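You operate a simulated robot arm through the tools that you are given. There is no shell and no other tool. Be economical: measure what you need, move in short steps, check, and stop when the job is done.

You run a simulated two-armed robot. Do the job below in one go: nothing can be reset, and whatever is moved stays where it is left.

## Task
Hold the work lamp on the blue grid steady with one hand and flip the work lamp switch the other way with the other.

It is judged by the outcome, as a careful person would: the job done as asked, and still so three seconds after it is handed in. It fails if anything else is knocked over, pushed out of place, dropped, spilled or broken.

## Robot
Two 7-joint arms with two-finger parallel grippers on one trunk, on a base that drives. Base frame: it is fixed to the floor where the robot stands at the start and does not move with it; the origin is under the middle of the robot, x ahead of it, y to its left, z up; the surface under the hand at the start is at about z = 0.84. Units: m, degrees, N and s.
The left shoulder is at the start at [0.06, 0.143, 0.991], the right one opposite. With the tool pointing down near the work surface each hand reaches from about 0.32 to 0.74 m from the robot's upright axis, wherever it stands, measured 20 degrees to its own side. Places, roughly: work lamp switch [0.7, 0.1, 0.9]. Payload 1.57 kg a hand.
Tool frame (each hand has its own): the origin (TCP) lies between the finger pads and is the grasp point; the fingertips stand 0.03 m ahead of it; z points along the fingers, y is the line along which they close. The gripper opens to 0.11 m. The fingers are 0.024 m wide and 0.012 m thick; the gripper's body (0.048 by 0.112 m) begins 0.078 m behind the TCP.
Orientation is that of the tool frame in the base frame, as a unit quaternion [w, x, y, z]. With the fingers straight down and closing along the base's y, the tool's x points along the base's -x, its y along +y and its z along -z.

## Interface
- The arms move only by the tool apply_moves. It takes "left_motion", "right_motion" or both (then of equal length, played together; a hand with none holds still); each is a list of rows, each a list of 7 numbers: the turn, a rotation vector about the base's x, y, z in degrees, then the shift along the base's x, y, z in m, then the gripper command, from -1 (shut) to 1 (fully open), values between in proportion. In form: [[rx, ry, rz, tx, ty, tz, jaw], ...]. A call has 1 to 8 rows; each row is the pose to reach, as a shift and turn from the pose commanded when the call began. Each row takes 0.2 s and may step no farther than 0.05 m and 8.6 degrees from the row before; otherwise, or with a gripper value out of range, the whole call is refused. A pose out of reach is approached as far as the arm can. The call stops where the force on the tool passes 40 N (or 10 N more than at its start, if that is more) or the arm is blocked; 0.2 s more then pass. Each finger travels about 0.045 m/s and halts on what it meets, pressing with about 27 N; the grip force reading is that of the motor and also rises with nothing between the fingers. The clock runs only during rows and for 0.2 s after the last one: add rows that repeat a pose to give the fingers time. The reply holds the time, the measured pose of the TCP, the force on the tool along the base axes, the opening and the grip force, in the units named above and with some noise, with the torque about the TCP (base axes, N m) and any sound that the robot's microphone picked up.
- Cameras (640 x 400 px; columns grow to the right, rows downward): "scene" is now at [0.0503, 0.0122, 1.604]; the picture's right is [0.13, -0.99, 0.00], its down [-0.73, -0.09, -0.68] and it looks along [0.68, 0.09, -0.73] (base axes); focal length 289 px, centre (320, 200). "left" rides on the left gripper at [0.07, -0.016, -0.141] in its tool frame; the picture's right is [0.23, 0.97, 0.00], its down [-0.86, 0.20, -0.48] and it looks along [-0.47, 0.11, 0.88] (tool axes); focal length 222 px, centre (320, 200). "right" rides on the right gripper at [0.07, 0.016, -0.141] in its tool frame; the picture's right is [-0.23, 0.97, 0.00], its down [-0.86, -0.20, -0.48] and it looks along [-0.47, -0.11, 0.88] (tool axes); focal length 222 px, centre (320, 200). There is no depth. A picture from a camera that has moved, and an enlarged one, comes with that camera's place and axes in the base frame and with its lens.
- camera(camera): a new picture of that camera. No time passes.
- slide_trunk(by): slides the trunk up (or, below 0, down) by that many m; the arms and the scene camera ride with it, the base frame stays. It gives what a move gives, with no picture.
- base_move(legs): drives the robot by 1 to 6 legs, each [ahead, left, turn to the left] in m, m and degrees, along the robot's own axes; the way and the turn of a leg run together, so that a leg with both is an arc; at most 1.5 m and 180 degrees a leg. The arms and the cameras ride along, it lands a little off, and it stops where it bumps. It gives what a move gives.
- head_to(pan, tilt): turns the head with the scene camera to pan (to the left, within 86 degrees either way) and tilt (down, from -29 to 69), counted from straight ahead of the robot. It gives what a move gives.
- close_up(camera, box): a new picture of the part [left, top, right, bottom] of that camera's present view, enlarged. No time passes.
- hand_in(): hands the job in; it is judged then, once.

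Work in short steps. Places have to be worked out from the pictures, the camera data and where the tool is seen: move nearer, look again, correct. Check each grasp and each placing, and mend what went wrong. You have 120 turns and 88 pictures in all, those below and enlarged ones among them. Open the grippers and draw the arms clear of the work before you hand the job in, unless the task says otherwise; then end with one line.

The tools are called after "Request:" as a command line: name --argument value ..., lists and objects as JSON in quotes. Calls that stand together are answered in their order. apply_moves: Moves the arms, as the interface text tells. Its arguments: {"type":"object","properties":{"left_motion":{"type":"array","items":{"type":"array","items":{"type":"number"}}},"right_motion":{"type":"array","items":{"type":"array","items":{"type":"number"}}}},"required":[]} The other tools are called the same way: slide_trunk (by) slides the trunk up or down; base_move (legs) drives the base; head_to (pan, tilt) turns the head that bears the scene camera; camera (camera) takes a picture; close_up (camera, box) takes an enlarged picture of a part of a camera's view; hand_in () hands the job in.

At the start:

```text
clock: 0.0
left_eef_pos: [0.4659, 0.3039, 1.1511]
left_tool_rot: [0.001, 0.0, 1.0, 0.0]
left_ft_force: [0.3, 0.4, -0.7]
left_wrist_torque: [0.0, -0.02, -0.01]
left_finger_gap: 0.1099
left_grasp_force: 0.0
right_eef_pos: [0.5153, -0.1245, 1.1549]
right_tool_rot: [0.001, 0.0, 1.0, -0.001]
right_ft_force: [-1.1, 0.1, -0.2]
right_wrist_torque: [0.02, -0.02, 0.01]
right_finger_gap: 0.11
right_grasp_force: 0.1
trunk travel left (down, up): [-0.59, 0.0]
robot x, y, heading: [0.0005, -0.0016, 0.2]
head pan, tilt: [7.3, 47.1]
```

scene: 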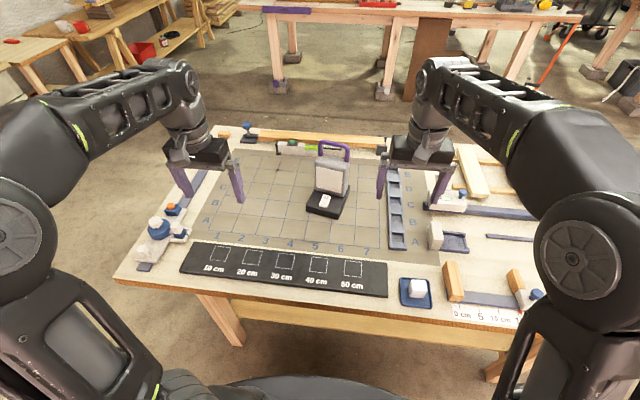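
right: 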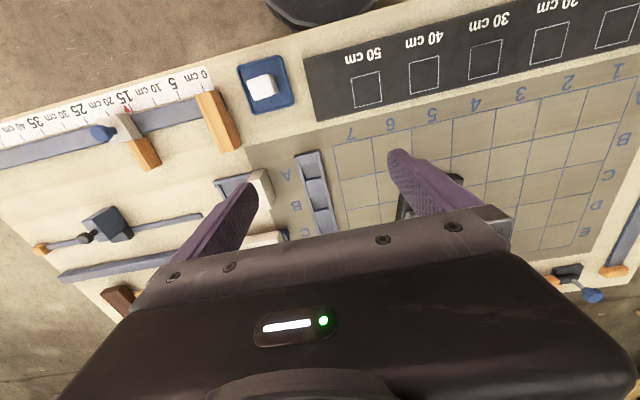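
left: 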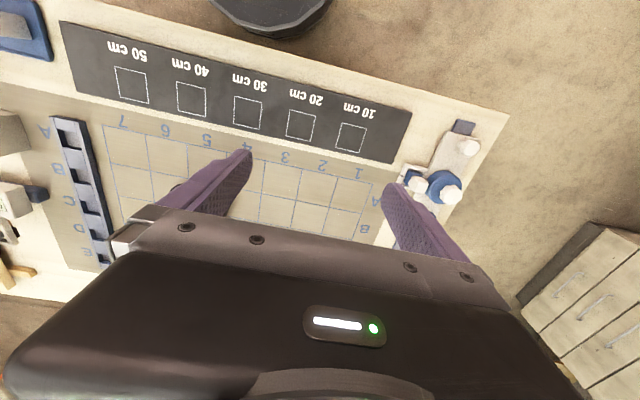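

The lamp stands at the middle of the grid, with a switch on its black base. I take an enlarged picture to see its shape.

Request:
close_up --camera "scene" --box '[270, 125, 390, 230]'

```text
3.81 times, centred on (330, 178) of scene
camera zoom: at [0.0503, 0.0122, 1.604], right [0.13, -0.99, 0.0], down [-0.73, -0.09, -0.68], along [0.68, 0.09, -0.73], focal length 1100 px, centre (282, 286)
```

zoom: 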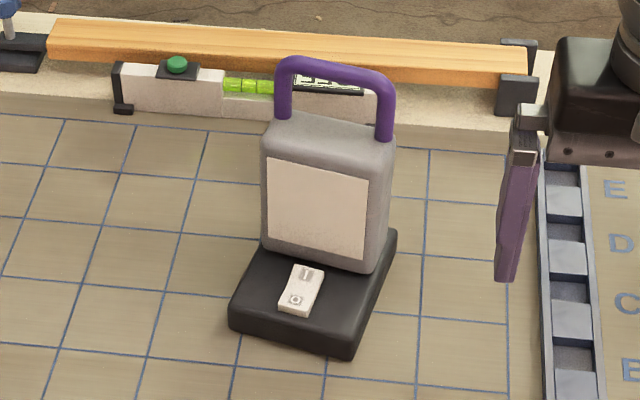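

I estimate the switch at about (0.72, 0.085), with the lamp facing me and turned slightly to my left. I tilt the head down to see how much room there is between the base and the table, and take a closer look at the rocker.

Request:
close_up --camera "scene" --box '[312, 185, 344, 205]'

Request:
head_to --pan 0 --tilt 69

Request:
camera --camera "scene"

```text
16.00 times, centred on (328, 195) of scene
camera zoom: at [0.0503, 0.0122, 1.604], right [0.13, -0.99, 0.0], down [-0.73, -0.09, -0.68], along [0.68, 0.09, -0.73], focal length 4618 px, centre (192, 280)
```

zoom: 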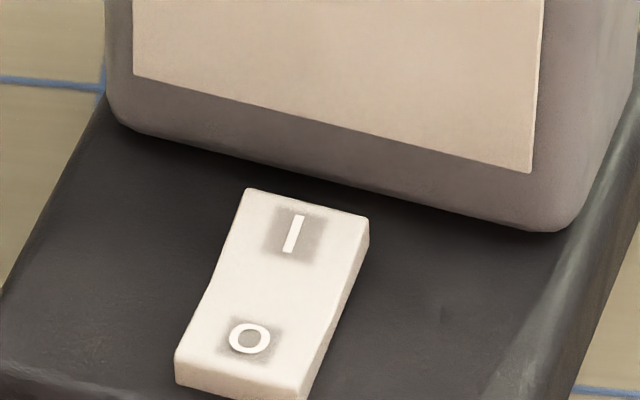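

```text
clock: 0.8
left_eef_pos: [0.4674, 0.3035, 1.1515]
left_tool_rot: [0.0, 0.0, 1.0, 0.001]
left_ft_force: [0.4, 0.8, -0.1]
left_wrist_torque: [0.01, -0.03, -0.03]
left_finger_gap: 0.1099
left_grasp_force: 0.0
right_eef_pos: [0.5144, -0.125, 1.1547]
right_tool_rot: [0.001, 0.0, 1.0, 0.0]
right_ft_force: [-0.4, -0.7, 0.3]
right_wrist_torque: [0.03, 0.0, 0.06]
right_finger_gap: 0.11
right_grasp_force: 0.1
trunk travel left (down, up): [-0.59, 0.0]
robot x, y, heading: [0.0017, -0.0035, -0.1]
head pan, tilt: [0.0, 68.8]
```

```text
82 pictures are left
camera scene: at [0.0273, 0.0021, 1.5781], right [0.0, -1.0, 0.0], down [-0.93, 0.0, -0.36], along [0.36, 0.0, -0.93], focal length 289 px, centre (320, 200)
```

scene: 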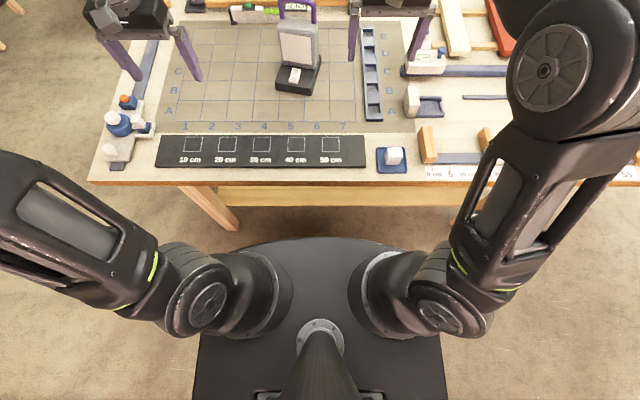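

The base has some free room before the table's edge (x≈0.36). I drive 0.06 m ahead to bring the lamp better within both hands' reach.

Request:
base_move --legs '[[0.06, 0, 0]]'

Request:
head_to --pan 5 --tilt 45

Request:
close_up --camera "scene" --box '[260, 130, 420, 240]'

```text
clock: 1.8
left_eef_pos: [0.5295, 0.3031, 1.1502]
left_tool_rot: [-0.002, 0.001, 1.0, 0.001]
left_ft_force: [0.1, 0.4, -0.4]
left_wrist_torque: [0.04, 0.05, 0.02]
left_finger_gap: 0.1101
left_grasp_force: 0.1
right_eef_pos: [0.5785, -0.125, 1.1543]
right_tool_rot: [0.001, 0.001, 1.0, 0.0]
right_ft_force: [1.6, -0.3, -0.3]
right_wrist_torque: [-0.01, 0.04, 0.01]
right_finger_gap: 0.1099
right_grasp_force: 0.1
trunk travel left (down, up): [-0.59, 0.0]
robot x, y, heading: [0.0647, 0.0006, 0.1]
head pan, tilt: [0.0, 68.8]
```

```text
clock: 2.7
left_eef_pos: [0.5288, 0.3026, 1.1512]
left_tool_rot: [0.001, 0.001, 1.0, 0.0]
left_ft_force: [0.0, -0.7, 0.2]
left_wrist_torque: [-0.01, -0.01, 0.04]
left_finger_gap: 0.11
left_grasp_force: 0.1
right_eef_pos: [0.5765, -0.125, 1.1558]
right_tool_rot: [0.001, 0.0, 1.0, 0.0]
right_ft_force: [-0.2, 0.0, 1.1]
right_wrist_torque: [0.01, -0.01, 0.01]
right_finger_gap: 0.1104
right_grasp_force: 0.0
trunk travel left (down, up): [-0.59, 0.0]
robot x, y, heading: [0.0591, 0.0014, 0.1]
head pan, tilt: [5.0, 45.0]
```

```text
3.64 times, centred on (340, 185) of scene
camera zoom: at [0.1144, 0.009, 1.6069], right [0.09, -1.0, 0.0], down [-0.71, -0.06, -0.71], along [0.7, 0.06, -0.71], focal length 1050 px, centre (247, 254)
```

zoom: 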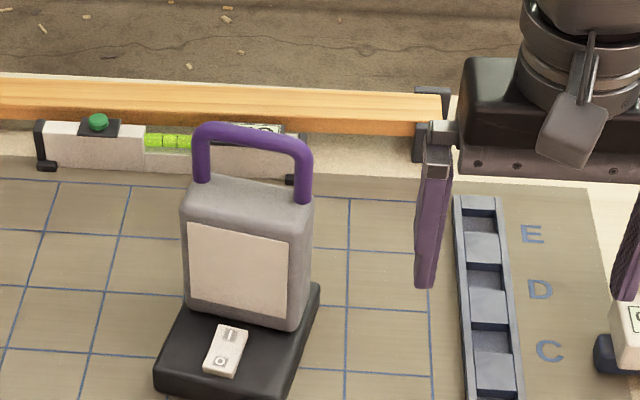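

I shift the left hand in front of the lamp, still well above it, to view the switch and handle from its camera.

Request:
apply_moves --left_motion '[[0, 0, 0, -0.02, -0.04, 0, 1], [0, 0, 0, -0.04, -0.08, 0, 1], [0, 0, 0, -0.06, -0.12, 0, 1], [0, 0, 0, -0.06, -0.15, 0, 1]]'

Request:
camera --camera "left"

Request:
camera --camera "right"

```text
clock: 3.7
left_eef_pos: [0.4685, 0.1514, 1.1501]
left_tool_rot: [0.0, -0.001, 1.0, 0.0]
left_ft_force: [-0.6, 0.1, -0.2]
left_wrist_torque: [0.06, 0.0, -0.01]
left_finger_gap: 0.1099
left_grasp_force: 0.1
right_eef_pos: [0.5774, -0.1254, 1.1551]
right_tool_rot: [0.001, 0.001, 1.0, 0.0]
right_ft_force: [-0.1, -0.4, 0.5]
right_wrist_torque: [0.03, -0.01, 0.01]
right_finger_gap: 0.11
right_grasp_force: 0.1
trunk travel left (down, up): [-0.59, 0.0]
robot x, y, heading: [0.0622, 0.0015, -0.1]
head pan, tilt: [5.0, 45.0]
```

```text
80 pictures are left
camera left: at [0.3998, 0.1349, 1.2915], right [-0.23, 0.97, 0.0], down [0.86, 0.2, 0.48], along [0.47, 0.11, -0.88], focal length 222 px, centre (320, 200)
```

left: 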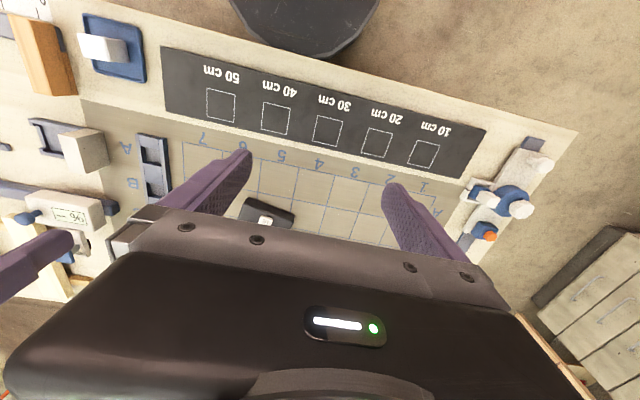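

```text
79 pictures are left
camera right: at [0.5076, -0.1088, 1.297], right [0.23, 0.97, 0.0], down [0.85, -0.2, 0.48], along [0.47, -0.11, -0.88], focal length 222 px, centre (320, 200)
```

right: 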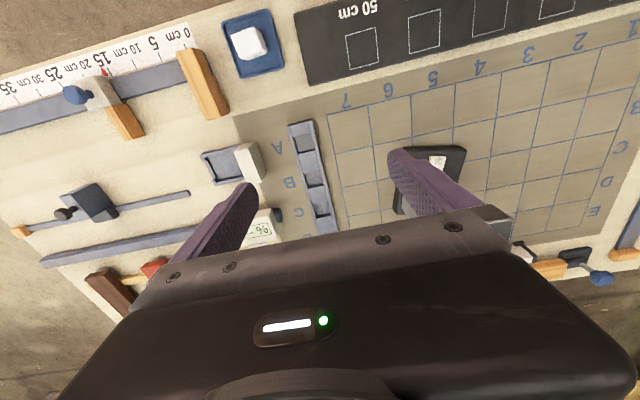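

The gripper hides the lamp in these views. I pitch the left hand 45° forward and lower it in front of the lamp so its camera looks at the switch and handle from low in front.

Request:
apply_moves --left_motion '[[0, -7.5, 0, -0.005, 0, -0.015, 1], [0, -15, 0, -0.01, 0, -0.03, 1], [0, -22.5, 0, -0.015, 0, -0.045, 1], [0, -30, 0, -0.02, 0, -0.06, 1], [0, -37.5, 0, -0.025, 0, -0.08, 0.3], [0, -45, 0, -0.03, 0, -0.1, -1], [0, -45, 0, -0.03, 0, -0.1, -1], [0, -45, 0, -0.03, 0, -0.1, -1]]'

Request:
camera --camera "left"

```text
clock: 5.5
left_eef_pos: [0.5061, 0.1282, 1.0924]
left_tool_rot: [0.382, 0.0, 0.924, 0.001]
left_ft_force: [-0.1, 0.0, 0.5]
left_wrist_torque: [-0.01, 0.01, -0.02]
left_finger_gap: 0.0239
left_grasp_force: 0.4
left hand out of reach, approached as far as the arm can: row 5, 6, 7, 8
right_eef_pos: [0.5771, -0.1249, 1.1561]
right_tool_rot: [0.0, 0.001, 1.0, 0.0]
right_ft_force: [0.3, -0.9, -0.3]
right_wrist_torque: [-0.01, 0.0, 0.02]
right_finger_gap: 0.1099
right_grasp_force: 0.0
trunk travel left (down, up): [-0.59, 0.0]
robot x, y, heading: [0.0612, 0.0011, 0.1]
head pan, tilt: [5.0, 45.0]
```

```text
78 pictures are left
camera left: at [0.3574, 0.1126, 1.1438], right [-0.16, 0.97, -0.16], down [0.27, 0.2, 0.94], along [0.95, 0.11, -0.29], focal length 222 px, centre (320, 200)
```

left: 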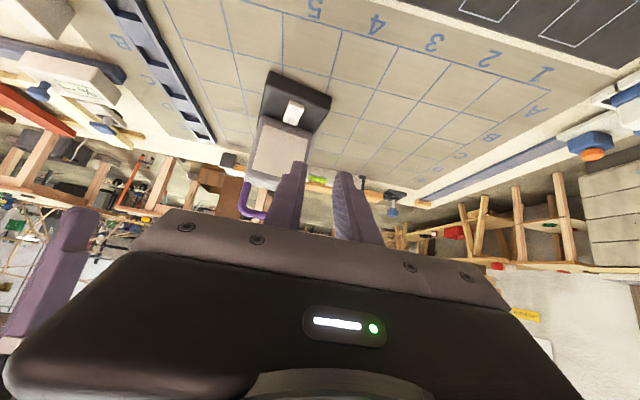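

The lamp is visible from the front. I enlarge it to see the rocker and handle.

Request:
close_up --camera "left" --box '[230, 60, 350, 135]'

Request:
close_up --camera "left" --box '[215, 110, 345, 230]'

```text
5.33 times, centred on (290, 98) of left
camera zoom: at [0.3574, 0.1126, 1.1438], right [-0.16, 0.97, -0.16], down [0.27, 0.2, 0.94], along [0.95, 0.11, -0.29], focal length 1185 px, centre (480, 747)
```

zoom: 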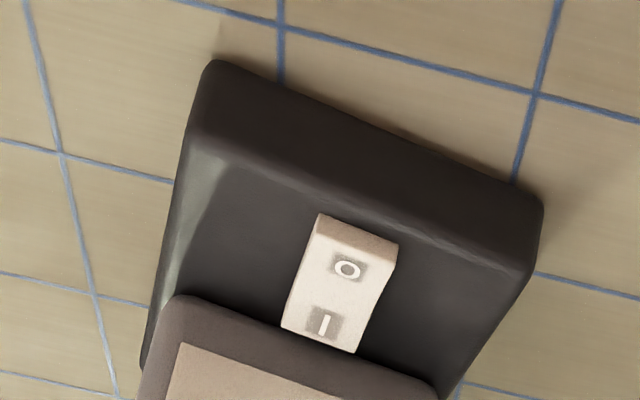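

```text
3.33 times, centred on (280, 170) of left
camera zoom: at [0.3574, 0.1126, 1.1438], right [-0.16, 0.97, -0.16], down [0.27, 0.2, 0.94], along [0.95, 0.11, -0.29], focal length 740 px, centre (453, 300)
```

zoom: 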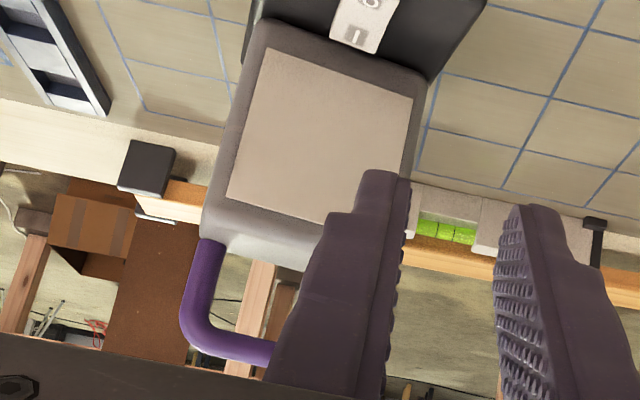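

I enlarge the rocker further to tell which end is up.

Request:
close_up --camera "left" --box '[279, 98, 309, 128]'

Request:
close_up --camera "scene" --box '[305, 205, 335, 229]'

```text
13.33 times, centred on (294, 113) of left
camera zoom: at [0.3574, 0.1126, 1.1438], right [-0.16, 0.97, -0.16], down [0.27, 0.2, 0.94], along [0.95, 0.11, -0.29], focal length 2962 px, centre (667, 1360)
```

zoom: 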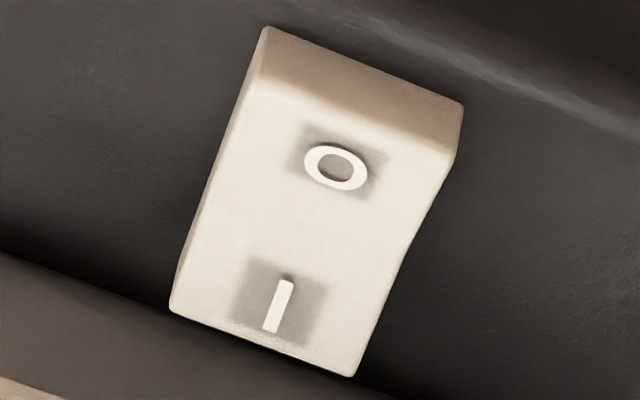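

```text
16.00 times, centred on (320, 217) of scene
camera zoom: at [0.1146, 0.0088, 1.6069], right [0.09, -1.0, 0.0], down [-0.7, -0.06, -0.71], along [0.7, 0.06, -0.71], focal length 4618 px, centre (320, -72)
```

zoom: 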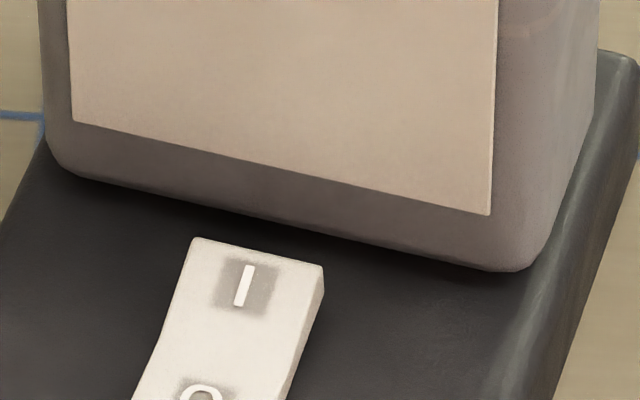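

The I end seems raised, but I want a side profile to be sure. I swing the left hand to the lamp's left and yaw it to look across the base.

Request:
apply_moves --left_motion '[[0, 0, -8.5, 0.01, 0.03, 0, -1], [0, 0, -17, 0.02, 0.06, 0, -1], [0, 0, -25.5, 0.03, 0.09, 0, -1], [0, 0, -34, 0.05, 0.12, -0.01, -1], [0, 0, -42.5, 0.07, 0.15, -0.02, -1], [0, 0, -51, 0.09, 0.18, -0.03, -1], [0, 0, -59.5, 0.12, 0.2, -0.04, -1], [0, 0, -59.5, 0.14, 0.2, -0.05, -1]]'

Request:
camera --camera "left"

```text
clock: 7.3
left_eef_pos: [0.6453, 0.3326, 1.0409]
left_tool_rot: [0.331, 0.46, 0.802, -0.19]
left_ft_force: [1.3, 0.0, -0.3]
left_wrist_torque: [-0.01, -0.01, -0.03]
left_finger_gap: 0.0001
left_grasp_force: 21.1
right_eef_pos: [0.5758, -0.1263, 1.1557]
right_tool_rot: [0.001, 0.001, 1.0, 0.0]
right_ft_force: [0.7, -0.2, -0.1]
right_wrist_torque: [-0.02, -0.01, 0.03]
right_finger_gap: 0.11
right_grasp_force: 0.0
trunk travel left (down, up): [-0.59, 0.0]
robot x, y, heading: [0.0633, 0.0004, -0.2]
head pan, tilt: [5.0, 45.0]
```

```text
73 pictures are left
camera left: at [0.5566, 0.4528, 1.092], right [0.76, 0.63, -0.16], down [0.31, -0.13, 0.94], along [0.57, -0.77, -0.29], focal length 222 px, centre (320, 200)
```

left: 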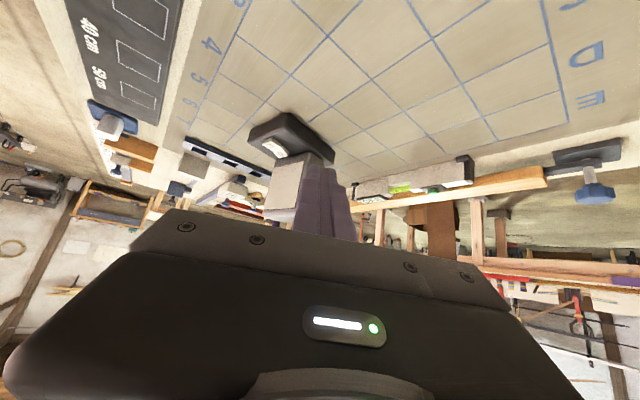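

Request:
close_up --camera "left" --box '[255, 130, 305, 170]'

Request:
close_up --camera "left" --box '[235, 100, 375, 230]'

```text
10.00 times, centred on (280, 150) of left
camera zoom: at [0.5566, 0.4528, 1.092], right [0.76, 0.63, -0.16], down [0.31, -0.13, 0.94], along [0.57, -0.77, -0.29], focal length 2221 px, centre (720, 700)
```

zoom: 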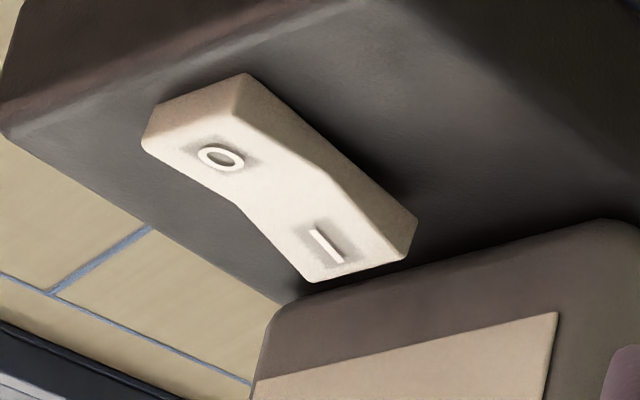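

```text
3.08 times, centred on (305, 165) of left
camera zoom: at [0.5566, 0.4528, 1.092], right [0.76, 0.63, -0.16], down [0.31, -0.13, 0.94], along [0.57, -0.77, -0.29], focal length 684 px, centre (366, 308)
```

zoom: 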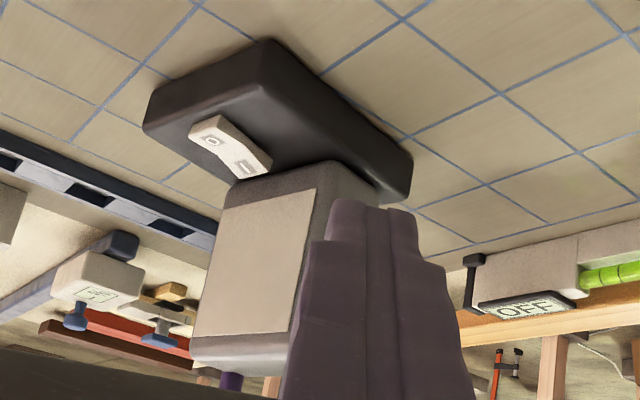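

The three views agree on these positions:
- Rocker centre about (0.701, 0.079, 0.892). The O half lies flat and the I end (x≈0.72) is raised, so I must press I.
- Head front face x≈0.74 and head top z≈1.01.
- Handle bar centre about (0.778, 0.064, 1.07), with the lamp yawed about -11°.

The right hand will hold the handle from the right side, and the left will press. I begin by reorienting both hands where they are.

Request:
apply_moves --left_motion '[[0, 0, 8, 0, 0, 0, -1], [0, 0, 16, 0, 0, 0.01, -1], [0, 0, 24, 0, 0, 0.02, -1], [0, 0, 32, 0, 0, 0.03, -1], [0, 0, 40, 0, 0, 0.04, -1], [0, 0, 48.5, 0, 0, 0.05, -1], [0, 0, 48.5, 0, 0, 0.05, -1], [0, 0, 48.5, 0, 0, 0.05, -1]]' --right_motion '[[0, 0, 8.5, 0, -0.01, 0, 1], [0, 0, 17, 0, -0.02, 0, 1], [0, 0, 25.5, 0, -0.03, 0, 1], [0, 0, 34, 0, -0.04, 0, 1], [0, 0, 42.5, 0, -0.05, 0, 1], [0, 0, 51, 0, -0.05, 0, 1], [0, 0, 59.5, 0, -0.05, 0, 1], [0, 0, 68, 0, -0.05, 0, 1]]'

```text
clock: 9.1
left_eef_pos: [0.6445, 0.3305, 1.0912]
left_tool_rot: [0.381, 0.088, 0.92, -0.036]
left_ft_force: [0.5, -0.5, 0.6]
left_wrist_torque: [-0.01, -0.01, 0.04]
left_finger_gap: 0.0
left_grasp_force: 21.6
right_eef_pos: [0.5765, -0.1746, 1.1553]
right_tool_rot: [0.001, -0.56, 0.829, 0.0]
right_ft_force: [0.3, -0.1, -0.5]
right_wrist_torque: [0.03, 0.0, 0.01]
right_finger_gap: 0.1101
right_grasp_force: 0.1
trunk travel left (down, up): [-0.59, 0.0]
robot x, y, heading: [0.0636, -0.0004, -0.1]
head pan, tilt: [5.0, 45.0]
```

The right yaw needs 11° more, and the left must come up to near vertical (a 37.5° turn about the lamp's lateral axis). I do both.

Request:
apply_moves --left_motion '[[1.43, 7.37, 0, 0, 0, 0, -1], [2.87, 14.73, 0, 0, 0, 0, -1], [4.3, 22.1, 0, 0, 0, 0, -1], [5.73, 29.46, 0, 0, 0, 0, -1], [7.16, 36.8, 0, 0, 0, 0, -1]]' --right_motion '[[0, 0, 5.5, 0, 0, 0, 1], [0, 0, 11, 0, 0, 0, 1], [0, 0, 11, 0, 0, 0, 1], [0, 0, 11, 0, 0, 0, 1], [0, 0, 11, 0, 0, 0, 1]]'

Request:
apply_moves --right_motion '[[7.36, -1.43, 0, 0.02, -0.02, 0, 1], [14.73, -2.87, 0, 0.04, -0.03, 0, 1], [22.1, -4.3, 0, 0.06, -0.03, 0, 1], [29.46, -5.73, 0, 0.08, -0.03, 0, 1], [36.8, -7.16, 0, 0.1, -0.03, 0, 1], [44.2, -8.6, 0, 0.12, -0.03, 0, 1]]'

Request:
camera --camera "scene"

```text
clock: 10.3
left_eef_pos: [0.6379, 0.3328, 1.0874]
left_tool_rot: [0.066, 0.097, 0.993, -0.006]
left_ft_force: [-0.3, 0.6, -0.4]
left_wrist_torque: [-0.01, 0.01, -0.02]
left_finger_gap: 0.0
left_grasp_force: 21.3
left hand out of reach, approached as far as the arm can: row 5
right_eef_pos: [0.5772, -0.1744, 1.1561]
right_tool_rot: [0.001, -0.636, 0.772, 0.001]
right_ft_force: [0.3, 0.4, -0.1]
right_wrist_torque: [0.0, 0.02, 0.0]
right_finger_gap: 0.1099
right_grasp_force: 0.0
trunk travel left (down, up): [-0.59, 0.0]
robot x, y, heading: [0.0607, -0.0003, 0.1]
head pan, tilt: [5.0, 45.0]
```

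```text
clock: 11.7
left_eef_pos: [0.6383, 0.3314, 1.0883]
left_tool_rot: [0.066, 0.096, 0.993, -0.005]
left_ft_force: [0.4, -0.4, 0.1]
left_wrist_torque: [0.04, 0.01, 0.01]
left_finger_gap: 0.0
left_grasp_force: 20.8
right_eef_pos: [0.6972, -0.2066, 1.1553]
right_tool_rot: [0.297, -0.586, 0.713, 0.245]
right_ft_force: [0.4, -0.4, -0.2]
right_wrist_torque: [0.03, -0.04, 0.02]
right_finger_gap: 0.1098
right_grasp_force: 0.1
trunk travel left (down, up): [-0.59, 0.0]
robot x, y, heading: [0.0612, -0.0006, -0.1]
head pan, tilt: [5.0, 45.0]
```

```text
70 pictures are left
camera scene: at [0.1152, 0.0074, 1.6069], right [0.09, -1.0, 0.0], down [-0.7, -0.06, -0.71], along [0.7, 0.06, -0.71], focal length 289 px, centre (320, 200)
```

scene: 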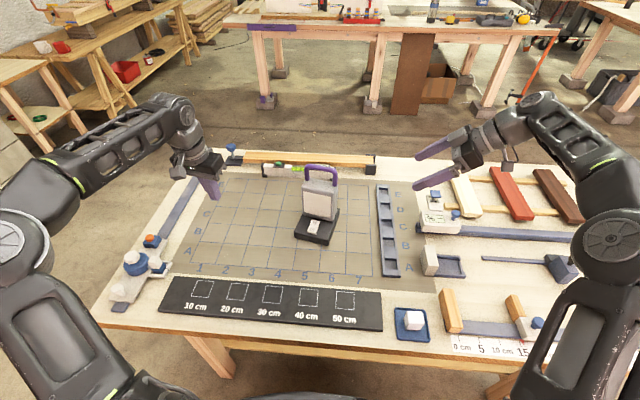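

The right hand is well oriented and clear. I bring it to a pre-grasp about 0.1 m short of the handle along its own axis.

Request:
apply_moves --right_motion '[[0, 0, 0, 0.015, 0.043, 0, 1], [0, 0, 0, 0.03, 0.086, 0, 1], [0, 0, 0, 0.045, 0.13, -0.01, 1], [0, 0, 0, 0.061, 0.173, -0.016, 1]]'

Request:
close_up --camera "scene" --box '[270, 120, 430, 220]'

Request:
camera --camera "right"

```text
clock: 12.7
left_eef_pos: [0.6376, 0.3342, 1.0889]
left_tool_rot: [0.067, 0.097, 0.993, -0.007]
left_ft_force: [0.3, -0.2, -0.1]
left_wrist_torque: [-0.01, 0.04, 0.02]
left_finger_gap: 0.0
left_grasp_force: 21.3
right_eef_pos: [0.7602, -0.0322, 1.1408]
right_tool_rot: [0.296, -0.586, 0.713, 0.244]
right_ft_force: [0.0, 0.4, 0.0]
right_wrist_torque: [-0.05, 0.02, 0.02]
right_finger_gap: 0.1101
right_grasp_force: 0.0
trunk travel left (down, up): [-0.59, 0.0]
robot x, y, heading: [0.0597, -0.0026, -0.2]
head pan, tilt: [5.0, 45.0]
```

```text
4.00 times, centred on (350, 170) of scene
camera zoom: at [0.1147, 0.0102, 1.6069], right [0.09, -1.0, 0.0], down [-0.7, -0.06, -0.71], along [0.7, 0.06, -0.71], focal length 1154 px, centre (200, 320)
```

zoom: 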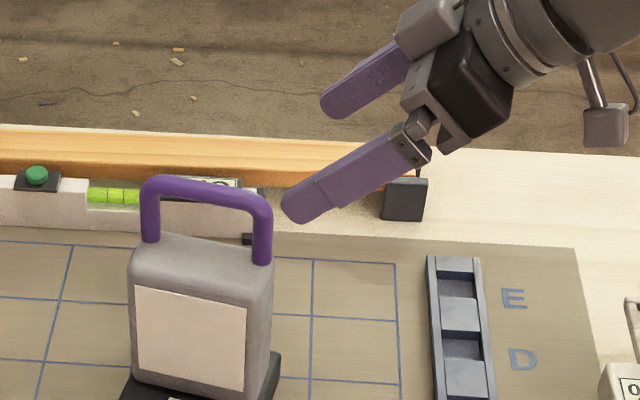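

```text
68 pictures are left
camera right: at [0.7141, -0.1752, 1.1917], right [-0.92, 0.35, 0.16], down [0.25, 0.22, 0.94], along [0.29, 0.91, -0.29], focal length 222 px, centre (320, 200)
```

right: 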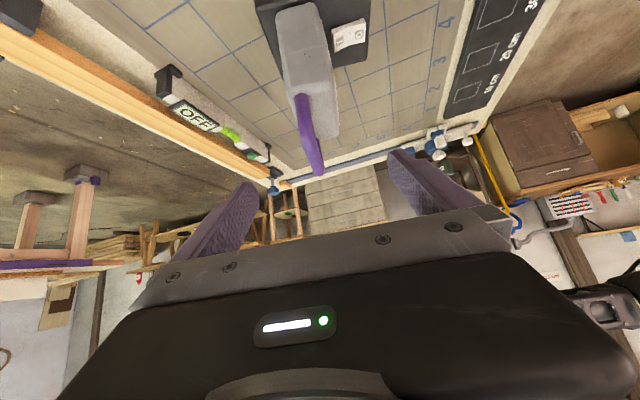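

The handle lies neatly between the fingers' planes. I refine the bar to about (0.78, 0.045, 1.06) near its right part. I advance along the tool axis onto it with the fingers open.

Request:
apply_moves --right_motion '[[0, 0, 0, 0.005, 0.026, -0.026, 1], [0, 0, 0, 0.01, 0.05, -0.051, 1], [0, 0, 0, 0.018, 0.075, -0.077, 1]]'

Request:
close_up --camera "scene" --box '[270, 120, 430, 220]'

Request:
camera --camera "right"

```text
clock: 13.5
left_eef_pos: [0.6378, 0.3339, 1.0877]
left_tool_rot: [0.067, 0.096, 0.993, -0.006]
left_ft_force: [0.7, -0.2, 0.4]
left_wrist_torque: [-0.02, -0.01, -0.02]
left_finger_gap: 0.0002
left_grasp_force: 21.8
right_eef_pos: [0.7765, 0.0457, 1.0628]
right_tool_rot: [0.295, -0.587, 0.713, 0.245]
right_ft_force: [0.1, 1.0, -0.4]
right_wrist_torque: [0.0, 0.02, 0.01]
right_finger_gap: 0.1101
right_grasp_force: 0.1
trunk travel left (down, up): [-0.59, 0.0]
robot x, y, heading: [0.0605, 0.0013, -0.4]
head pan, tilt: [5.0, 45.0]
```

```text
4.00 times, centred on (350, 170) of scene
camera zoom: at [0.1152, 0.0102, 1.6069], right [0.09, -1.0, 0.0], down [-0.7, -0.06, -0.71], along [0.7, 0.06, -0.71], focal length 1154 px, centre (200, 320)
```

zoom: 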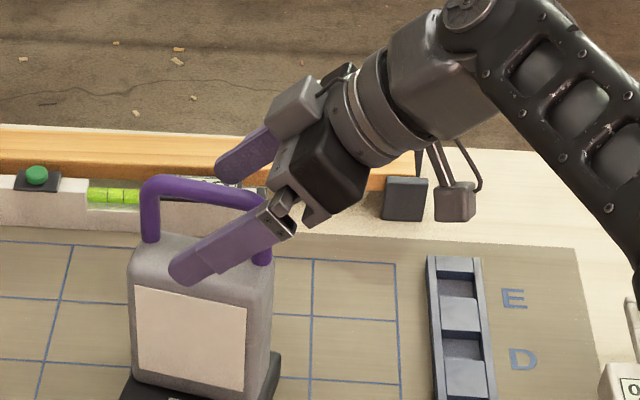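

```text
66 pictures are left
camera right: at [0.7317, -0.0981, 1.1128], right [-0.92, 0.34, 0.16], down [0.25, 0.22, 0.94], along [0.29, 0.91, -0.29], focal length 222 px, centre (320, 200)
```

right: 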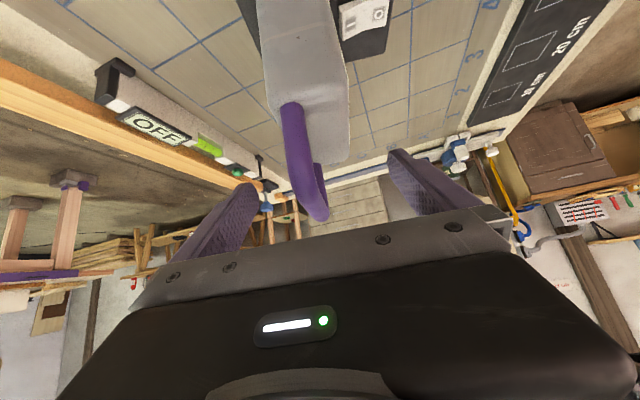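

The bar sits between the fingers, close to centred. I close partway, to about 0.035 m, and check the centring before gripping.

Request:
apply_moves --right_motion '[[0, 0, 0, 0, 0, 0, 0.4], [0, 0, 0, 0, 0, 0, 0], [0, 0, 0, 0, 0, 0, -0.35], [0, 0, 0, 0, 0, 0, -0.35], [0, 0, 0, 0, 0, 0, -0.35]]'

Request:
close_up --camera "right" --box '[220, 80, 420, 230]'

Request:
close_up --camera "scene" --box '[290, 140, 370, 200]'

```text
clock: 14.7
left_eef_pos: [0.6372, 0.3332, 1.0893]
left_tool_rot: [0.066, 0.096, 0.993, -0.006]
left_ft_force: [-0.2, 0.3, -0.3]
left_wrist_torque: [0.02, 0.01, 0.0]
left_finger_gap: 0.0
left_grasp_force: 21.3
right_eef_pos: [0.7753, 0.0435, 1.0623]
right_tool_rot: [0.296, -0.587, 0.713, 0.244]
right_ft_force: [-0.9, 0.4, -0.4]
right_wrist_torque: [-0.05, -0.01, -0.02]
right_finger_gap: 0.0355
right_grasp_force: 0.0
trunk travel left (down, up): [-0.59, 0.0]
robot x, y, heading: [0.0586, 0.0017, -0.2]
head pan, tilt: [5.0, 45.0]
```

```text
2.67 times, centred on (320, 155) of right
camera zoom: at [0.731, -0.0991, 1.113], right [-0.92, 0.34, 0.16], down [0.25, 0.22, 0.94], along [0.29, 0.91, -0.29], focal length 592 px, centre (320, 320)
```

zoom: 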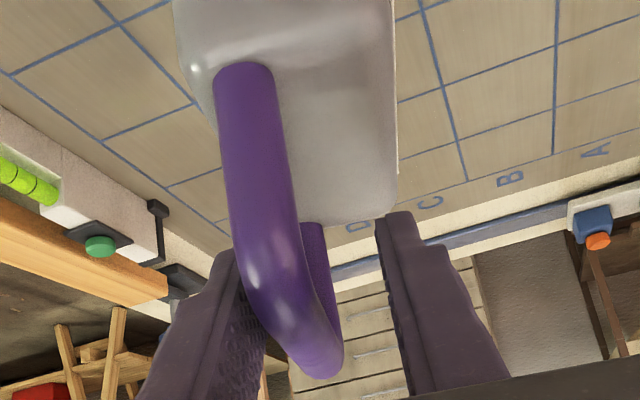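

```text
6.67 times, centred on (330, 170) of scene
camera zoom: at [0.1143, 0.0091, 1.6069], right [0.09, -1.0, 0.0], down [-0.7, -0.06, -0.71], along [0.7, 0.06, -0.71], focal length 1924 px, centre (253, 400)
```

zoom: 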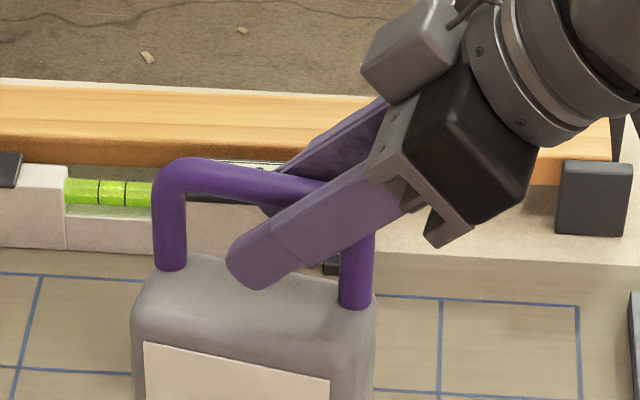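

The bar lies about 7 mm nearer the rear finger. I shift the hand 7 mm to the rear and then close.

Request:
apply_moves --right_motion '[[0, 0, 0, 0.007, -0.001, 0, -0.35], [0, 0, 0, 0.007, -0.001, 0, -0.5], [0, 0, 0, 0.007, -0.001, 0, -0.65], [0, 0, 0, 0.007, -0.001, 0, -0.8], [0, 0, 0, 0.007, -0.001, 0, -1], [0, 0, 0, 0.007, -0.001, 0, -1], [0, 0, 0, 0.007, -0.001, 0, -1]]'

Request:
close_up --camera "scene" --box '[270, 140, 390, 260]'

```text
clock: 16.3
left_eef_pos: [0.6377, 0.3328, 1.0885]
left_tool_rot: [0.067, 0.096, 0.993, -0.007]
left_ft_force: [-0.4, 0.2, 0.7]
left_wrist_torque: [-0.02, 0.0, 0.03]
left_finger_gap: 0.0001
left_grasp_force: 20.9
right_eef_pos: [0.7834, 0.0424, 1.0623]
right_tool_rot: [0.297, -0.587, 0.713, 0.245]
right_ft_force: [0.6, 0.6, 0.7]
right_wrist_torque: [-0.01, 0.02, -0.22]
right_finger_gap: 0.0161
right_grasp_force: 27.0
trunk travel left (down, up): [-0.59, 0.0]
robot x, y, heading: [0.059, -0.0031, -0.2]
head pan, tilt: [5.0, 45.0]
```

```text
3.33 times, centred on (330, 200) of scene
camera zoom: at [0.1142, 0.0091, 1.6069], right [0.09, -1.0, 0.0], down [-0.7, -0.06, -0.71], along [0.7, 0.06, -0.71], focal length 962 px, centre (287, 200)
```

zoom: 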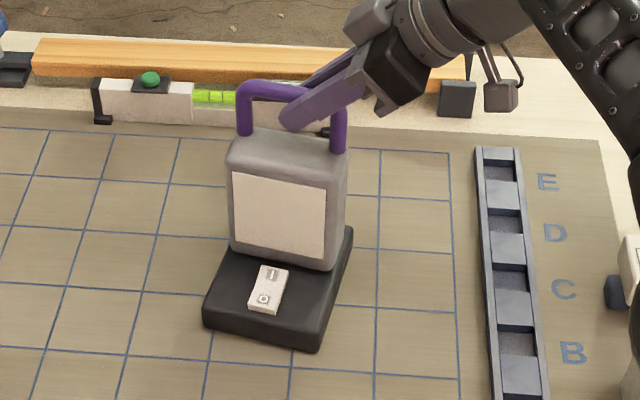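

The handle is gripped firmly (16 mm gap, 27 N) and the lamp has not visibly moved. I bring the left hand toward the switch, leaning it a little to the left to stay clear of the right gripper, and stop at an intermediate point.

Request:
apply_moves --left_motion '[[-3.9, 0.75, 0, 0.01, -0.03, -0.03, -1], [-7.86, 1.5, 0, 0.03, -0.06, -0.06, -1], [-7.86, 1.5, 0, 0.05, -0.1, -0.08, -1], [-7.86, 1.5, 0, 0.07, -0.14, -0.085, -1]]'

Request:
close_up --camera "scene" --box '[312, 205, 342, 235]'

Request:
camera --camera "scene"

```text
clock: 17.3
left_eef_pos: [0.6469, 0.2305, 0.992]
left_tool_rot: [0.062, 0.091, 0.991, -0.077]
left_ft_force: [-1.2, 0.1, -1.1]
left_wrist_torque: [-0.03, -0.01, -0.01]
left_finger_gap: 0.0001
left_grasp_force: 21.8
left hand out of reach, approached as far as the arm can: row 2, 3, 4
right_eef_pos: [0.7825, 0.0428, 1.0625]
right_tool_rot: [0.296, -0.587, 0.713, 0.244]
right_ft_force: [-0.4, -2.3, 0.4]
right_wrist_torque: [-0.01, 0.04, 0.02]
right_finger_gap: 0.0159
right_grasp_force: 26.7
trunk travel left (down, up): [-0.59, 0.0]
robot x, y, heading: [0.0607, -0.003, -0.2]
head pan, tilt: [5.0, 45.0]
```

```text
13.33 times, centred on (327, 220) of scene
camera zoom: at [0.1141, 0.0089, 1.607], right [0.09, -1.0, 0.0], down [-0.7, -0.06, -0.71], along [0.7, 0.06, -0.71], focal length 3848 px, centre (227, -67)
```

zoom: 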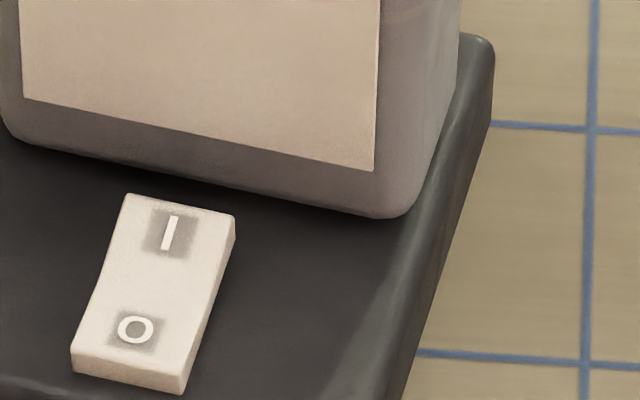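

```text
61 pictures are left
camera scene: at [0.1141, 0.0089, 1.607], right [0.09, -1.0, 0.0], down [-0.7, -0.06, -0.71], along [0.7, 0.06, -0.71], focal length 289 px, centre (320, 200)
```

scene: 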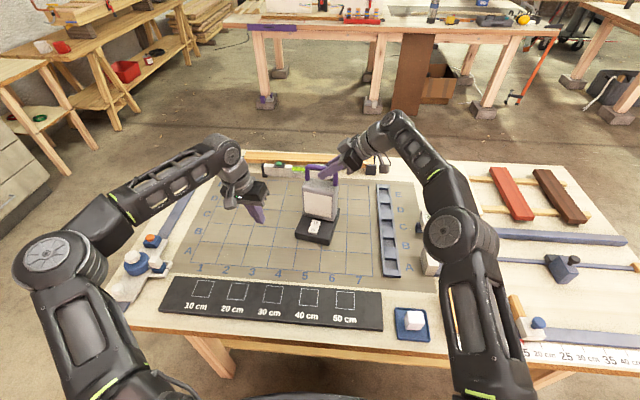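

Upright, the left hand can't reach that far. I pitch it to about 25°, which brings the wrist nearer while the tip still fits in front of the head, then check its pose.

Request:
apply_moves --left_motion '[[-1.1, -5.8, 0, 0, 0, 0, -1], [-2.2, -11.5, 0, 0.01, -0.01, 0, -1], [-3.3, -17.2, 0, 0.025, -0.03, 0, -1], [-3.3, -17.2, 0, 0.045, -0.055, 0, -1]]'

```text
clock: 18.3
left_eef_pos: [0.6955, 0.1744, 0.9896]
left_tool_rot: [0.21, 0.099, 0.969, -0.089]
left_ft_force: [0.0, 1.2, -0.1]
left_wrist_torque: [0.01, -0.02, 0.01]
left_finger_gap: 0.0
left_grasp_force: 21.3
right_eef_pos: [0.7834, 0.0426, 1.0633]
right_tool_rot: [0.296, -0.587, 0.714, 0.243]
right_ft_force: [2.2, -1.4, -0.2]
right_wrist_torque: [0.38, 0.09, 0.13]
right_finger_gap: 0.016
right_grasp_force: 26.7
trunk travel left (down, up): [-0.59, 0.0]
robot x, y, heading: [0.062, -0.0002, -0.0]
head pan, tilt: [5.0, 45.0]
```

The pose is reached with the right orientation. I move sideways to hover over the rocker, tip about 5 cm above it and slightly short of the head.

Request:
apply_moves --left_motion '[[0, 0, 0, 0.0, -0.035, -0.005, -1], [0, 0, 0, 0.005, -0.07, -0.01, -1], [0, 0, 0, 0.008, -0.094, -0.015, -1]]'

Request:
close_up --camera "scene" --box '[260, 140, 380, 250]'

Request:
camera --camera "left"

Request:
camera --camera "right"

```text
clock: 19.1
left_eef_pos: [0.6612, 0.1233, 0.9781]
left_tool_rot: [0.21, 0.099, 0.968, -0.09]
left_ft_force: [0.1, 0.5, 0.2]
left_wrist_torque: [0.01, -0.01, 0.01]
left_finger_gap: 0.0
left_grasp_force: 21.4
left hand out of reach, approached as far as the arm can: row 1, 2, 3
right_eef_pos: [0.7824, 0.0425, 1.0628]
right_tool_rot: [0.296, -0.587, 0.713, 0.245]
right_ft_force: [-1.2, -1.7, 0.1]
right_wrist_torque: [0.25, -0.07, 0.13]
right_finger_gap: 0.0158
right_grasp_force: 26.8
trunk travel left (down, up): [-0.59, 0.0]
robot x, y, heading: [0.0615, -0.0012, 0.3]
head pan, tilt: [5.0, 45.0]
```

```text
3.64 times, centred on (320, 195) of scene
camera zoom: at [0.114, 0.0087, 1.6069], right [0.09, -1.0, 0.0], down [-0.7, -0.06, -0.71], along [0.7, 0.06, -0.71], focal length 1050 px, centre (320, 218)
```

zoom: 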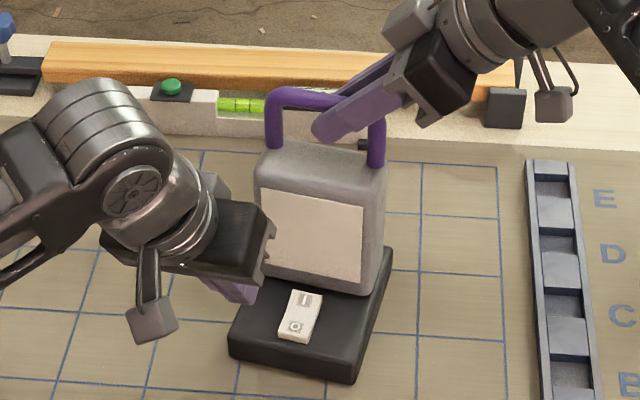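

```text
59 pictures are left
camera left: at [0.5415, 0.1483, 1.0777], right [0.02, 0.97, -0.22], down [0.62, 0.16, 0.76], along [0.78, -0.16, -0.6], focal length 222 px, centre (320, 200)
```

left: 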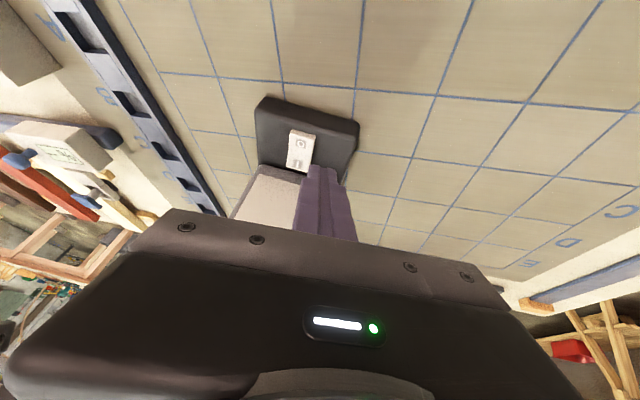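

```text
58 pictures are left
camera right: at [0.7383, -0.101, 1.1132], right [-0.92, 0.34, 0.16], down [0.25, 0.22, 0.94], along [0.29, 0.91, -0.29], focal length 222 px, centre (320, 200)
```

right: 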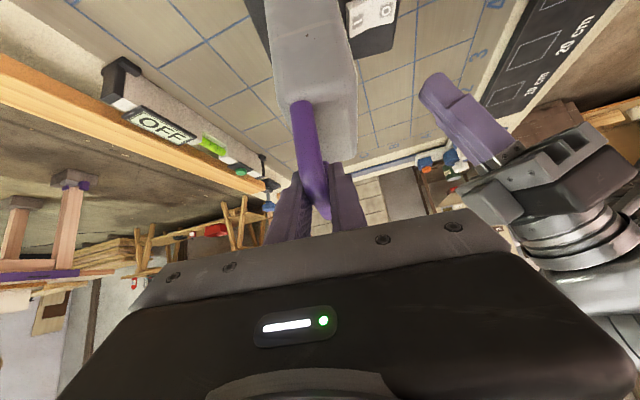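

The left arm stops short here, and since the distance itself was reachable a moment ago, I suspect a wrist limit from the lean. I undo the sideways lean and try going on.

Request:
apply_moves --left_motion '[[4, -0.8, 0, 0.0, 0, 0, -1], [7.9, -1.5, 0, 0.0, 0, 0, -1], [7.9, -1.5, 0, 0.01, -0.01, 0, -1], [7.9, -1.5, 0, 0.02, -0.02, 0, -1]]'

```text
clock: 20.1
left_eef_pos: [0.653, 0.1409, 0.9721]
left_tool_rot: [0.214, 0.115, 0.97, -0.021]
left_ft_force: [-0.7, -0.3, 0.0]
left_wrist_torque: [0.0, 0.01, -0.01]
left_finger_gap: 0.0
left_grasp_force: 21.3
left hand out of reach, approached as far as the arm can: row 1, 2, 3, 4
right_eef_pos: [0.7824, 0.0423, 1.062]
right_tool_rot: [0.295, -0.587, 0.713, 0.244]
right_ft_force: [-1.6, -1.4, 0.8]
right_wrist_torque: [0.25, -0.04, 0.16]
right_finger_gap: 0.0161
right_grasp_force: 27.0
trunk travel left (down, up): [-0.59, 0.0]
robot x, y, heading: [0.062, 0.003, -0.3]
head pan, tilt: [5.0, 45.0]
```

Undoing the lean made it worse, so the arm prefers pointing to the right. I yaw the hand 34° to the right so it approaches more from the front-left.

Request:
apply_moves --left_motion '[[0, 0, -8.5, 0.0, 0.01, 0, -1], [0, 0, -17, 0.0, 0.02, 0, -1], [0, 0, -25.5, 0.01, 0.02, 0, -1], [0, 0, -34, 0.02, 0.02, 0, -1], [0, 0, -34, 0.03, 0.01, 0, -1], [0, 0, -34, 0.04, 0.0, 0, -1]]'

```text
clock: 21.5
left_eef_pos: [0.6832, 0.1502, 0.9707]
left_tool_rot: [0.199, 0.393, 0.894, -0.083]
left_ft_force: [0.4, 0.6, 0.2]
left_wrist_torque: [0.01, 0.01, 0.01]
left_finger_gap: 0.0001
left_grasp_force: 21.2
left hand out of reach, approached as far as the arm can: row 6
right_eef_pos: [0.7825, 0.0423, 1.0615]
right_tool_rot: [0.295, -0.588, 0.713, 0.245]
right_ft_force: [-0.3, -1.7, 0.0]
right_wrist_torque: [0.2, -0.07, 0.13]
right_finger_gap: 0.0156
right_grasp_force: 27.7
trunk travel left (down, up): [-0.59, 0.0]
robot x, y, heading: [0.0656, 0.0008, -0.2]
head pan, tilt: [5.0, 45.0]
```

That helps. I pitch another 17° along this heading and then try to move toward the hover point.

Request:
apply_moves --left_motion '[[-6.1, -5.9, 0, 0.0, 0.0, 0, -1], [-12.2, -11.8, 0, 0.0, 0, 0, -1], [-12.2, -11.8, 0, 0.015, -0.01, 0, -1], [-12.2, -11.8, 0, 0.02, -0.03, 0, -1]]'

Request:
camera --camera "scene"

```text
clock: 22.5
left_eef_pos: [0.7016, 0.12, 0.9701]
left_tool_rot: [0.33, 0.377, 0.854, -0.137]
left_ft_force: [0.6, -0.6, -0.1]
left_wrist_torque: [0.01, 0.01, -0.01]
left_finger_gap: 0.0
left_grasp_force: 20.9
right_eef_pos: [0.7826, 0.0422, 1.0625]
right_tool_rot: [0.296, -0.587, 0.713, 0.245]
right_ft_force: [-0.7, -1.9, 0.2]
right_wrist_torque: [0.24, 0.1, 0.16]
right_finger_gap: 0.0156
right_grasp_force: 27.6
trunk travel left (down, up): [-0.59, 0.0]
robot x, y, heading: [0.0604, 0.0004, 0.1]
head pan, tilt: [5.0, 45.0]
```

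```text
57 pictures are left
camera scene: at [0.1142, 0.0086, 1.6069], right [0.09, -1.0, 0.0], down [-0.7, -0.06, -0.71], along [0.7, 0.06, -0.71], focal length 289 px, centre (320, 200)
```

scene: 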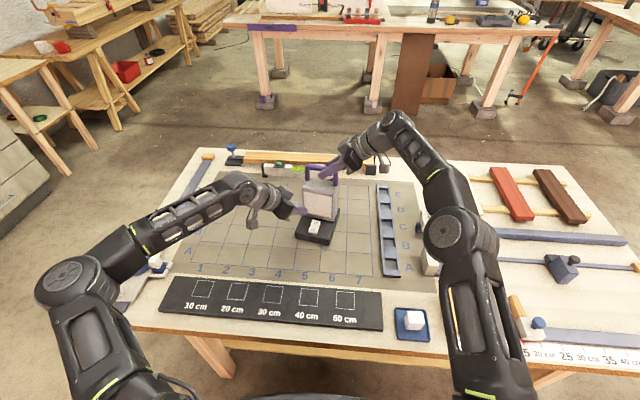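

This orientation works. I move to place the tip at about (0.719, 0.070), roughly 3 cm above the I end, and check it in the pictures.

Request:
apply_moves --left_motion '[[0, 0, 0, 0.001, -0.018, -0.008, -1], [0, 0, 0, 0.0036, -0.0355, -0.018, -1]]'

Request:
close_up --camera "scene" --box '[285, 180, 355, 240]'

Request:
camera --camera "left"

```text
clock: 23.1
left_eef_pos: [0.7066, 0.0844, 0.9513]
left_tool_rot: [0.329, 0.378, 0.855, -0.137]
left_ft_force: [-0.4, -2.1, 0.2]
left_wrist_torque: [0.01, -0.04, 0.0]
left_finger_gap: 0.0
left_grasp_force: 21.2
right_eef_pos: [0.7832, 0.0413, 1.0626]
right_tool_rot: [0.295, -0.587, 0.713, 0.244]
right_ft_force: [-0.2, -1.5, -0.3]
right_wrist_torque: [0.24, 0.06, 0.14]
right_finger_gap: 0.0161
right_grasp_force: 26.6
trunk travel left (down, up): [-0.59, 0.0]
robot x, y, heading: [0.0615, 0.0008, 0.0]
head pan, tilt: [5.0, 45.0]
```

```text
6.67 times, centred on (320, 210) of scene
camera zoom: at [0.1143, 0.0087, 1.607], right [0.09, -1.0, 0.0], down [-0.7, -0.06, -0.71], along [0.7, 0.06, -0.71], focal length 1924 px, centre (320, 133)
```

zoom: 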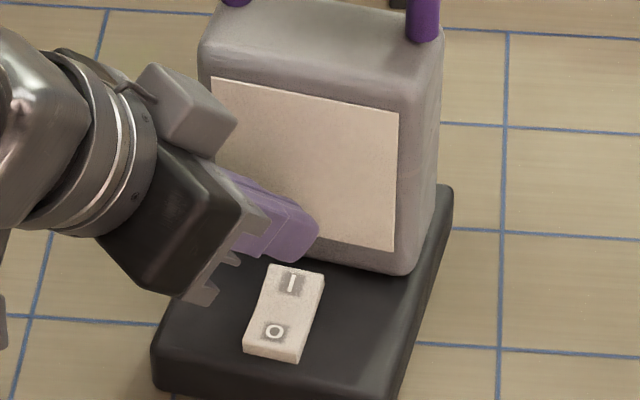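

```text
55 pictures are left
camera left: at [0.5944, 0.1794, 1.0103], right [0.6, 0.79, -0.14], down [0.35, -0.11, 0.93], along [0.72, -0.61, -0.34], focal length 222 px, centre (320, 200)
```

left: 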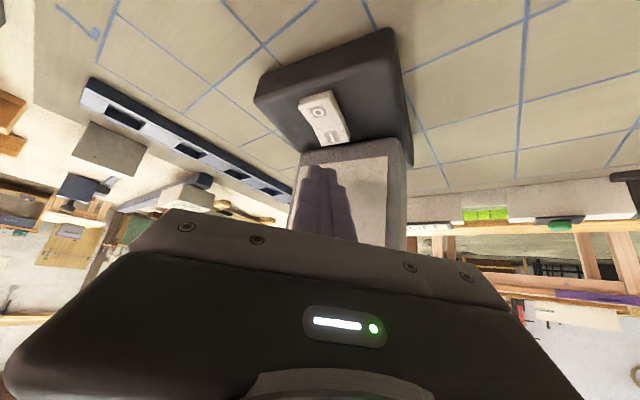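

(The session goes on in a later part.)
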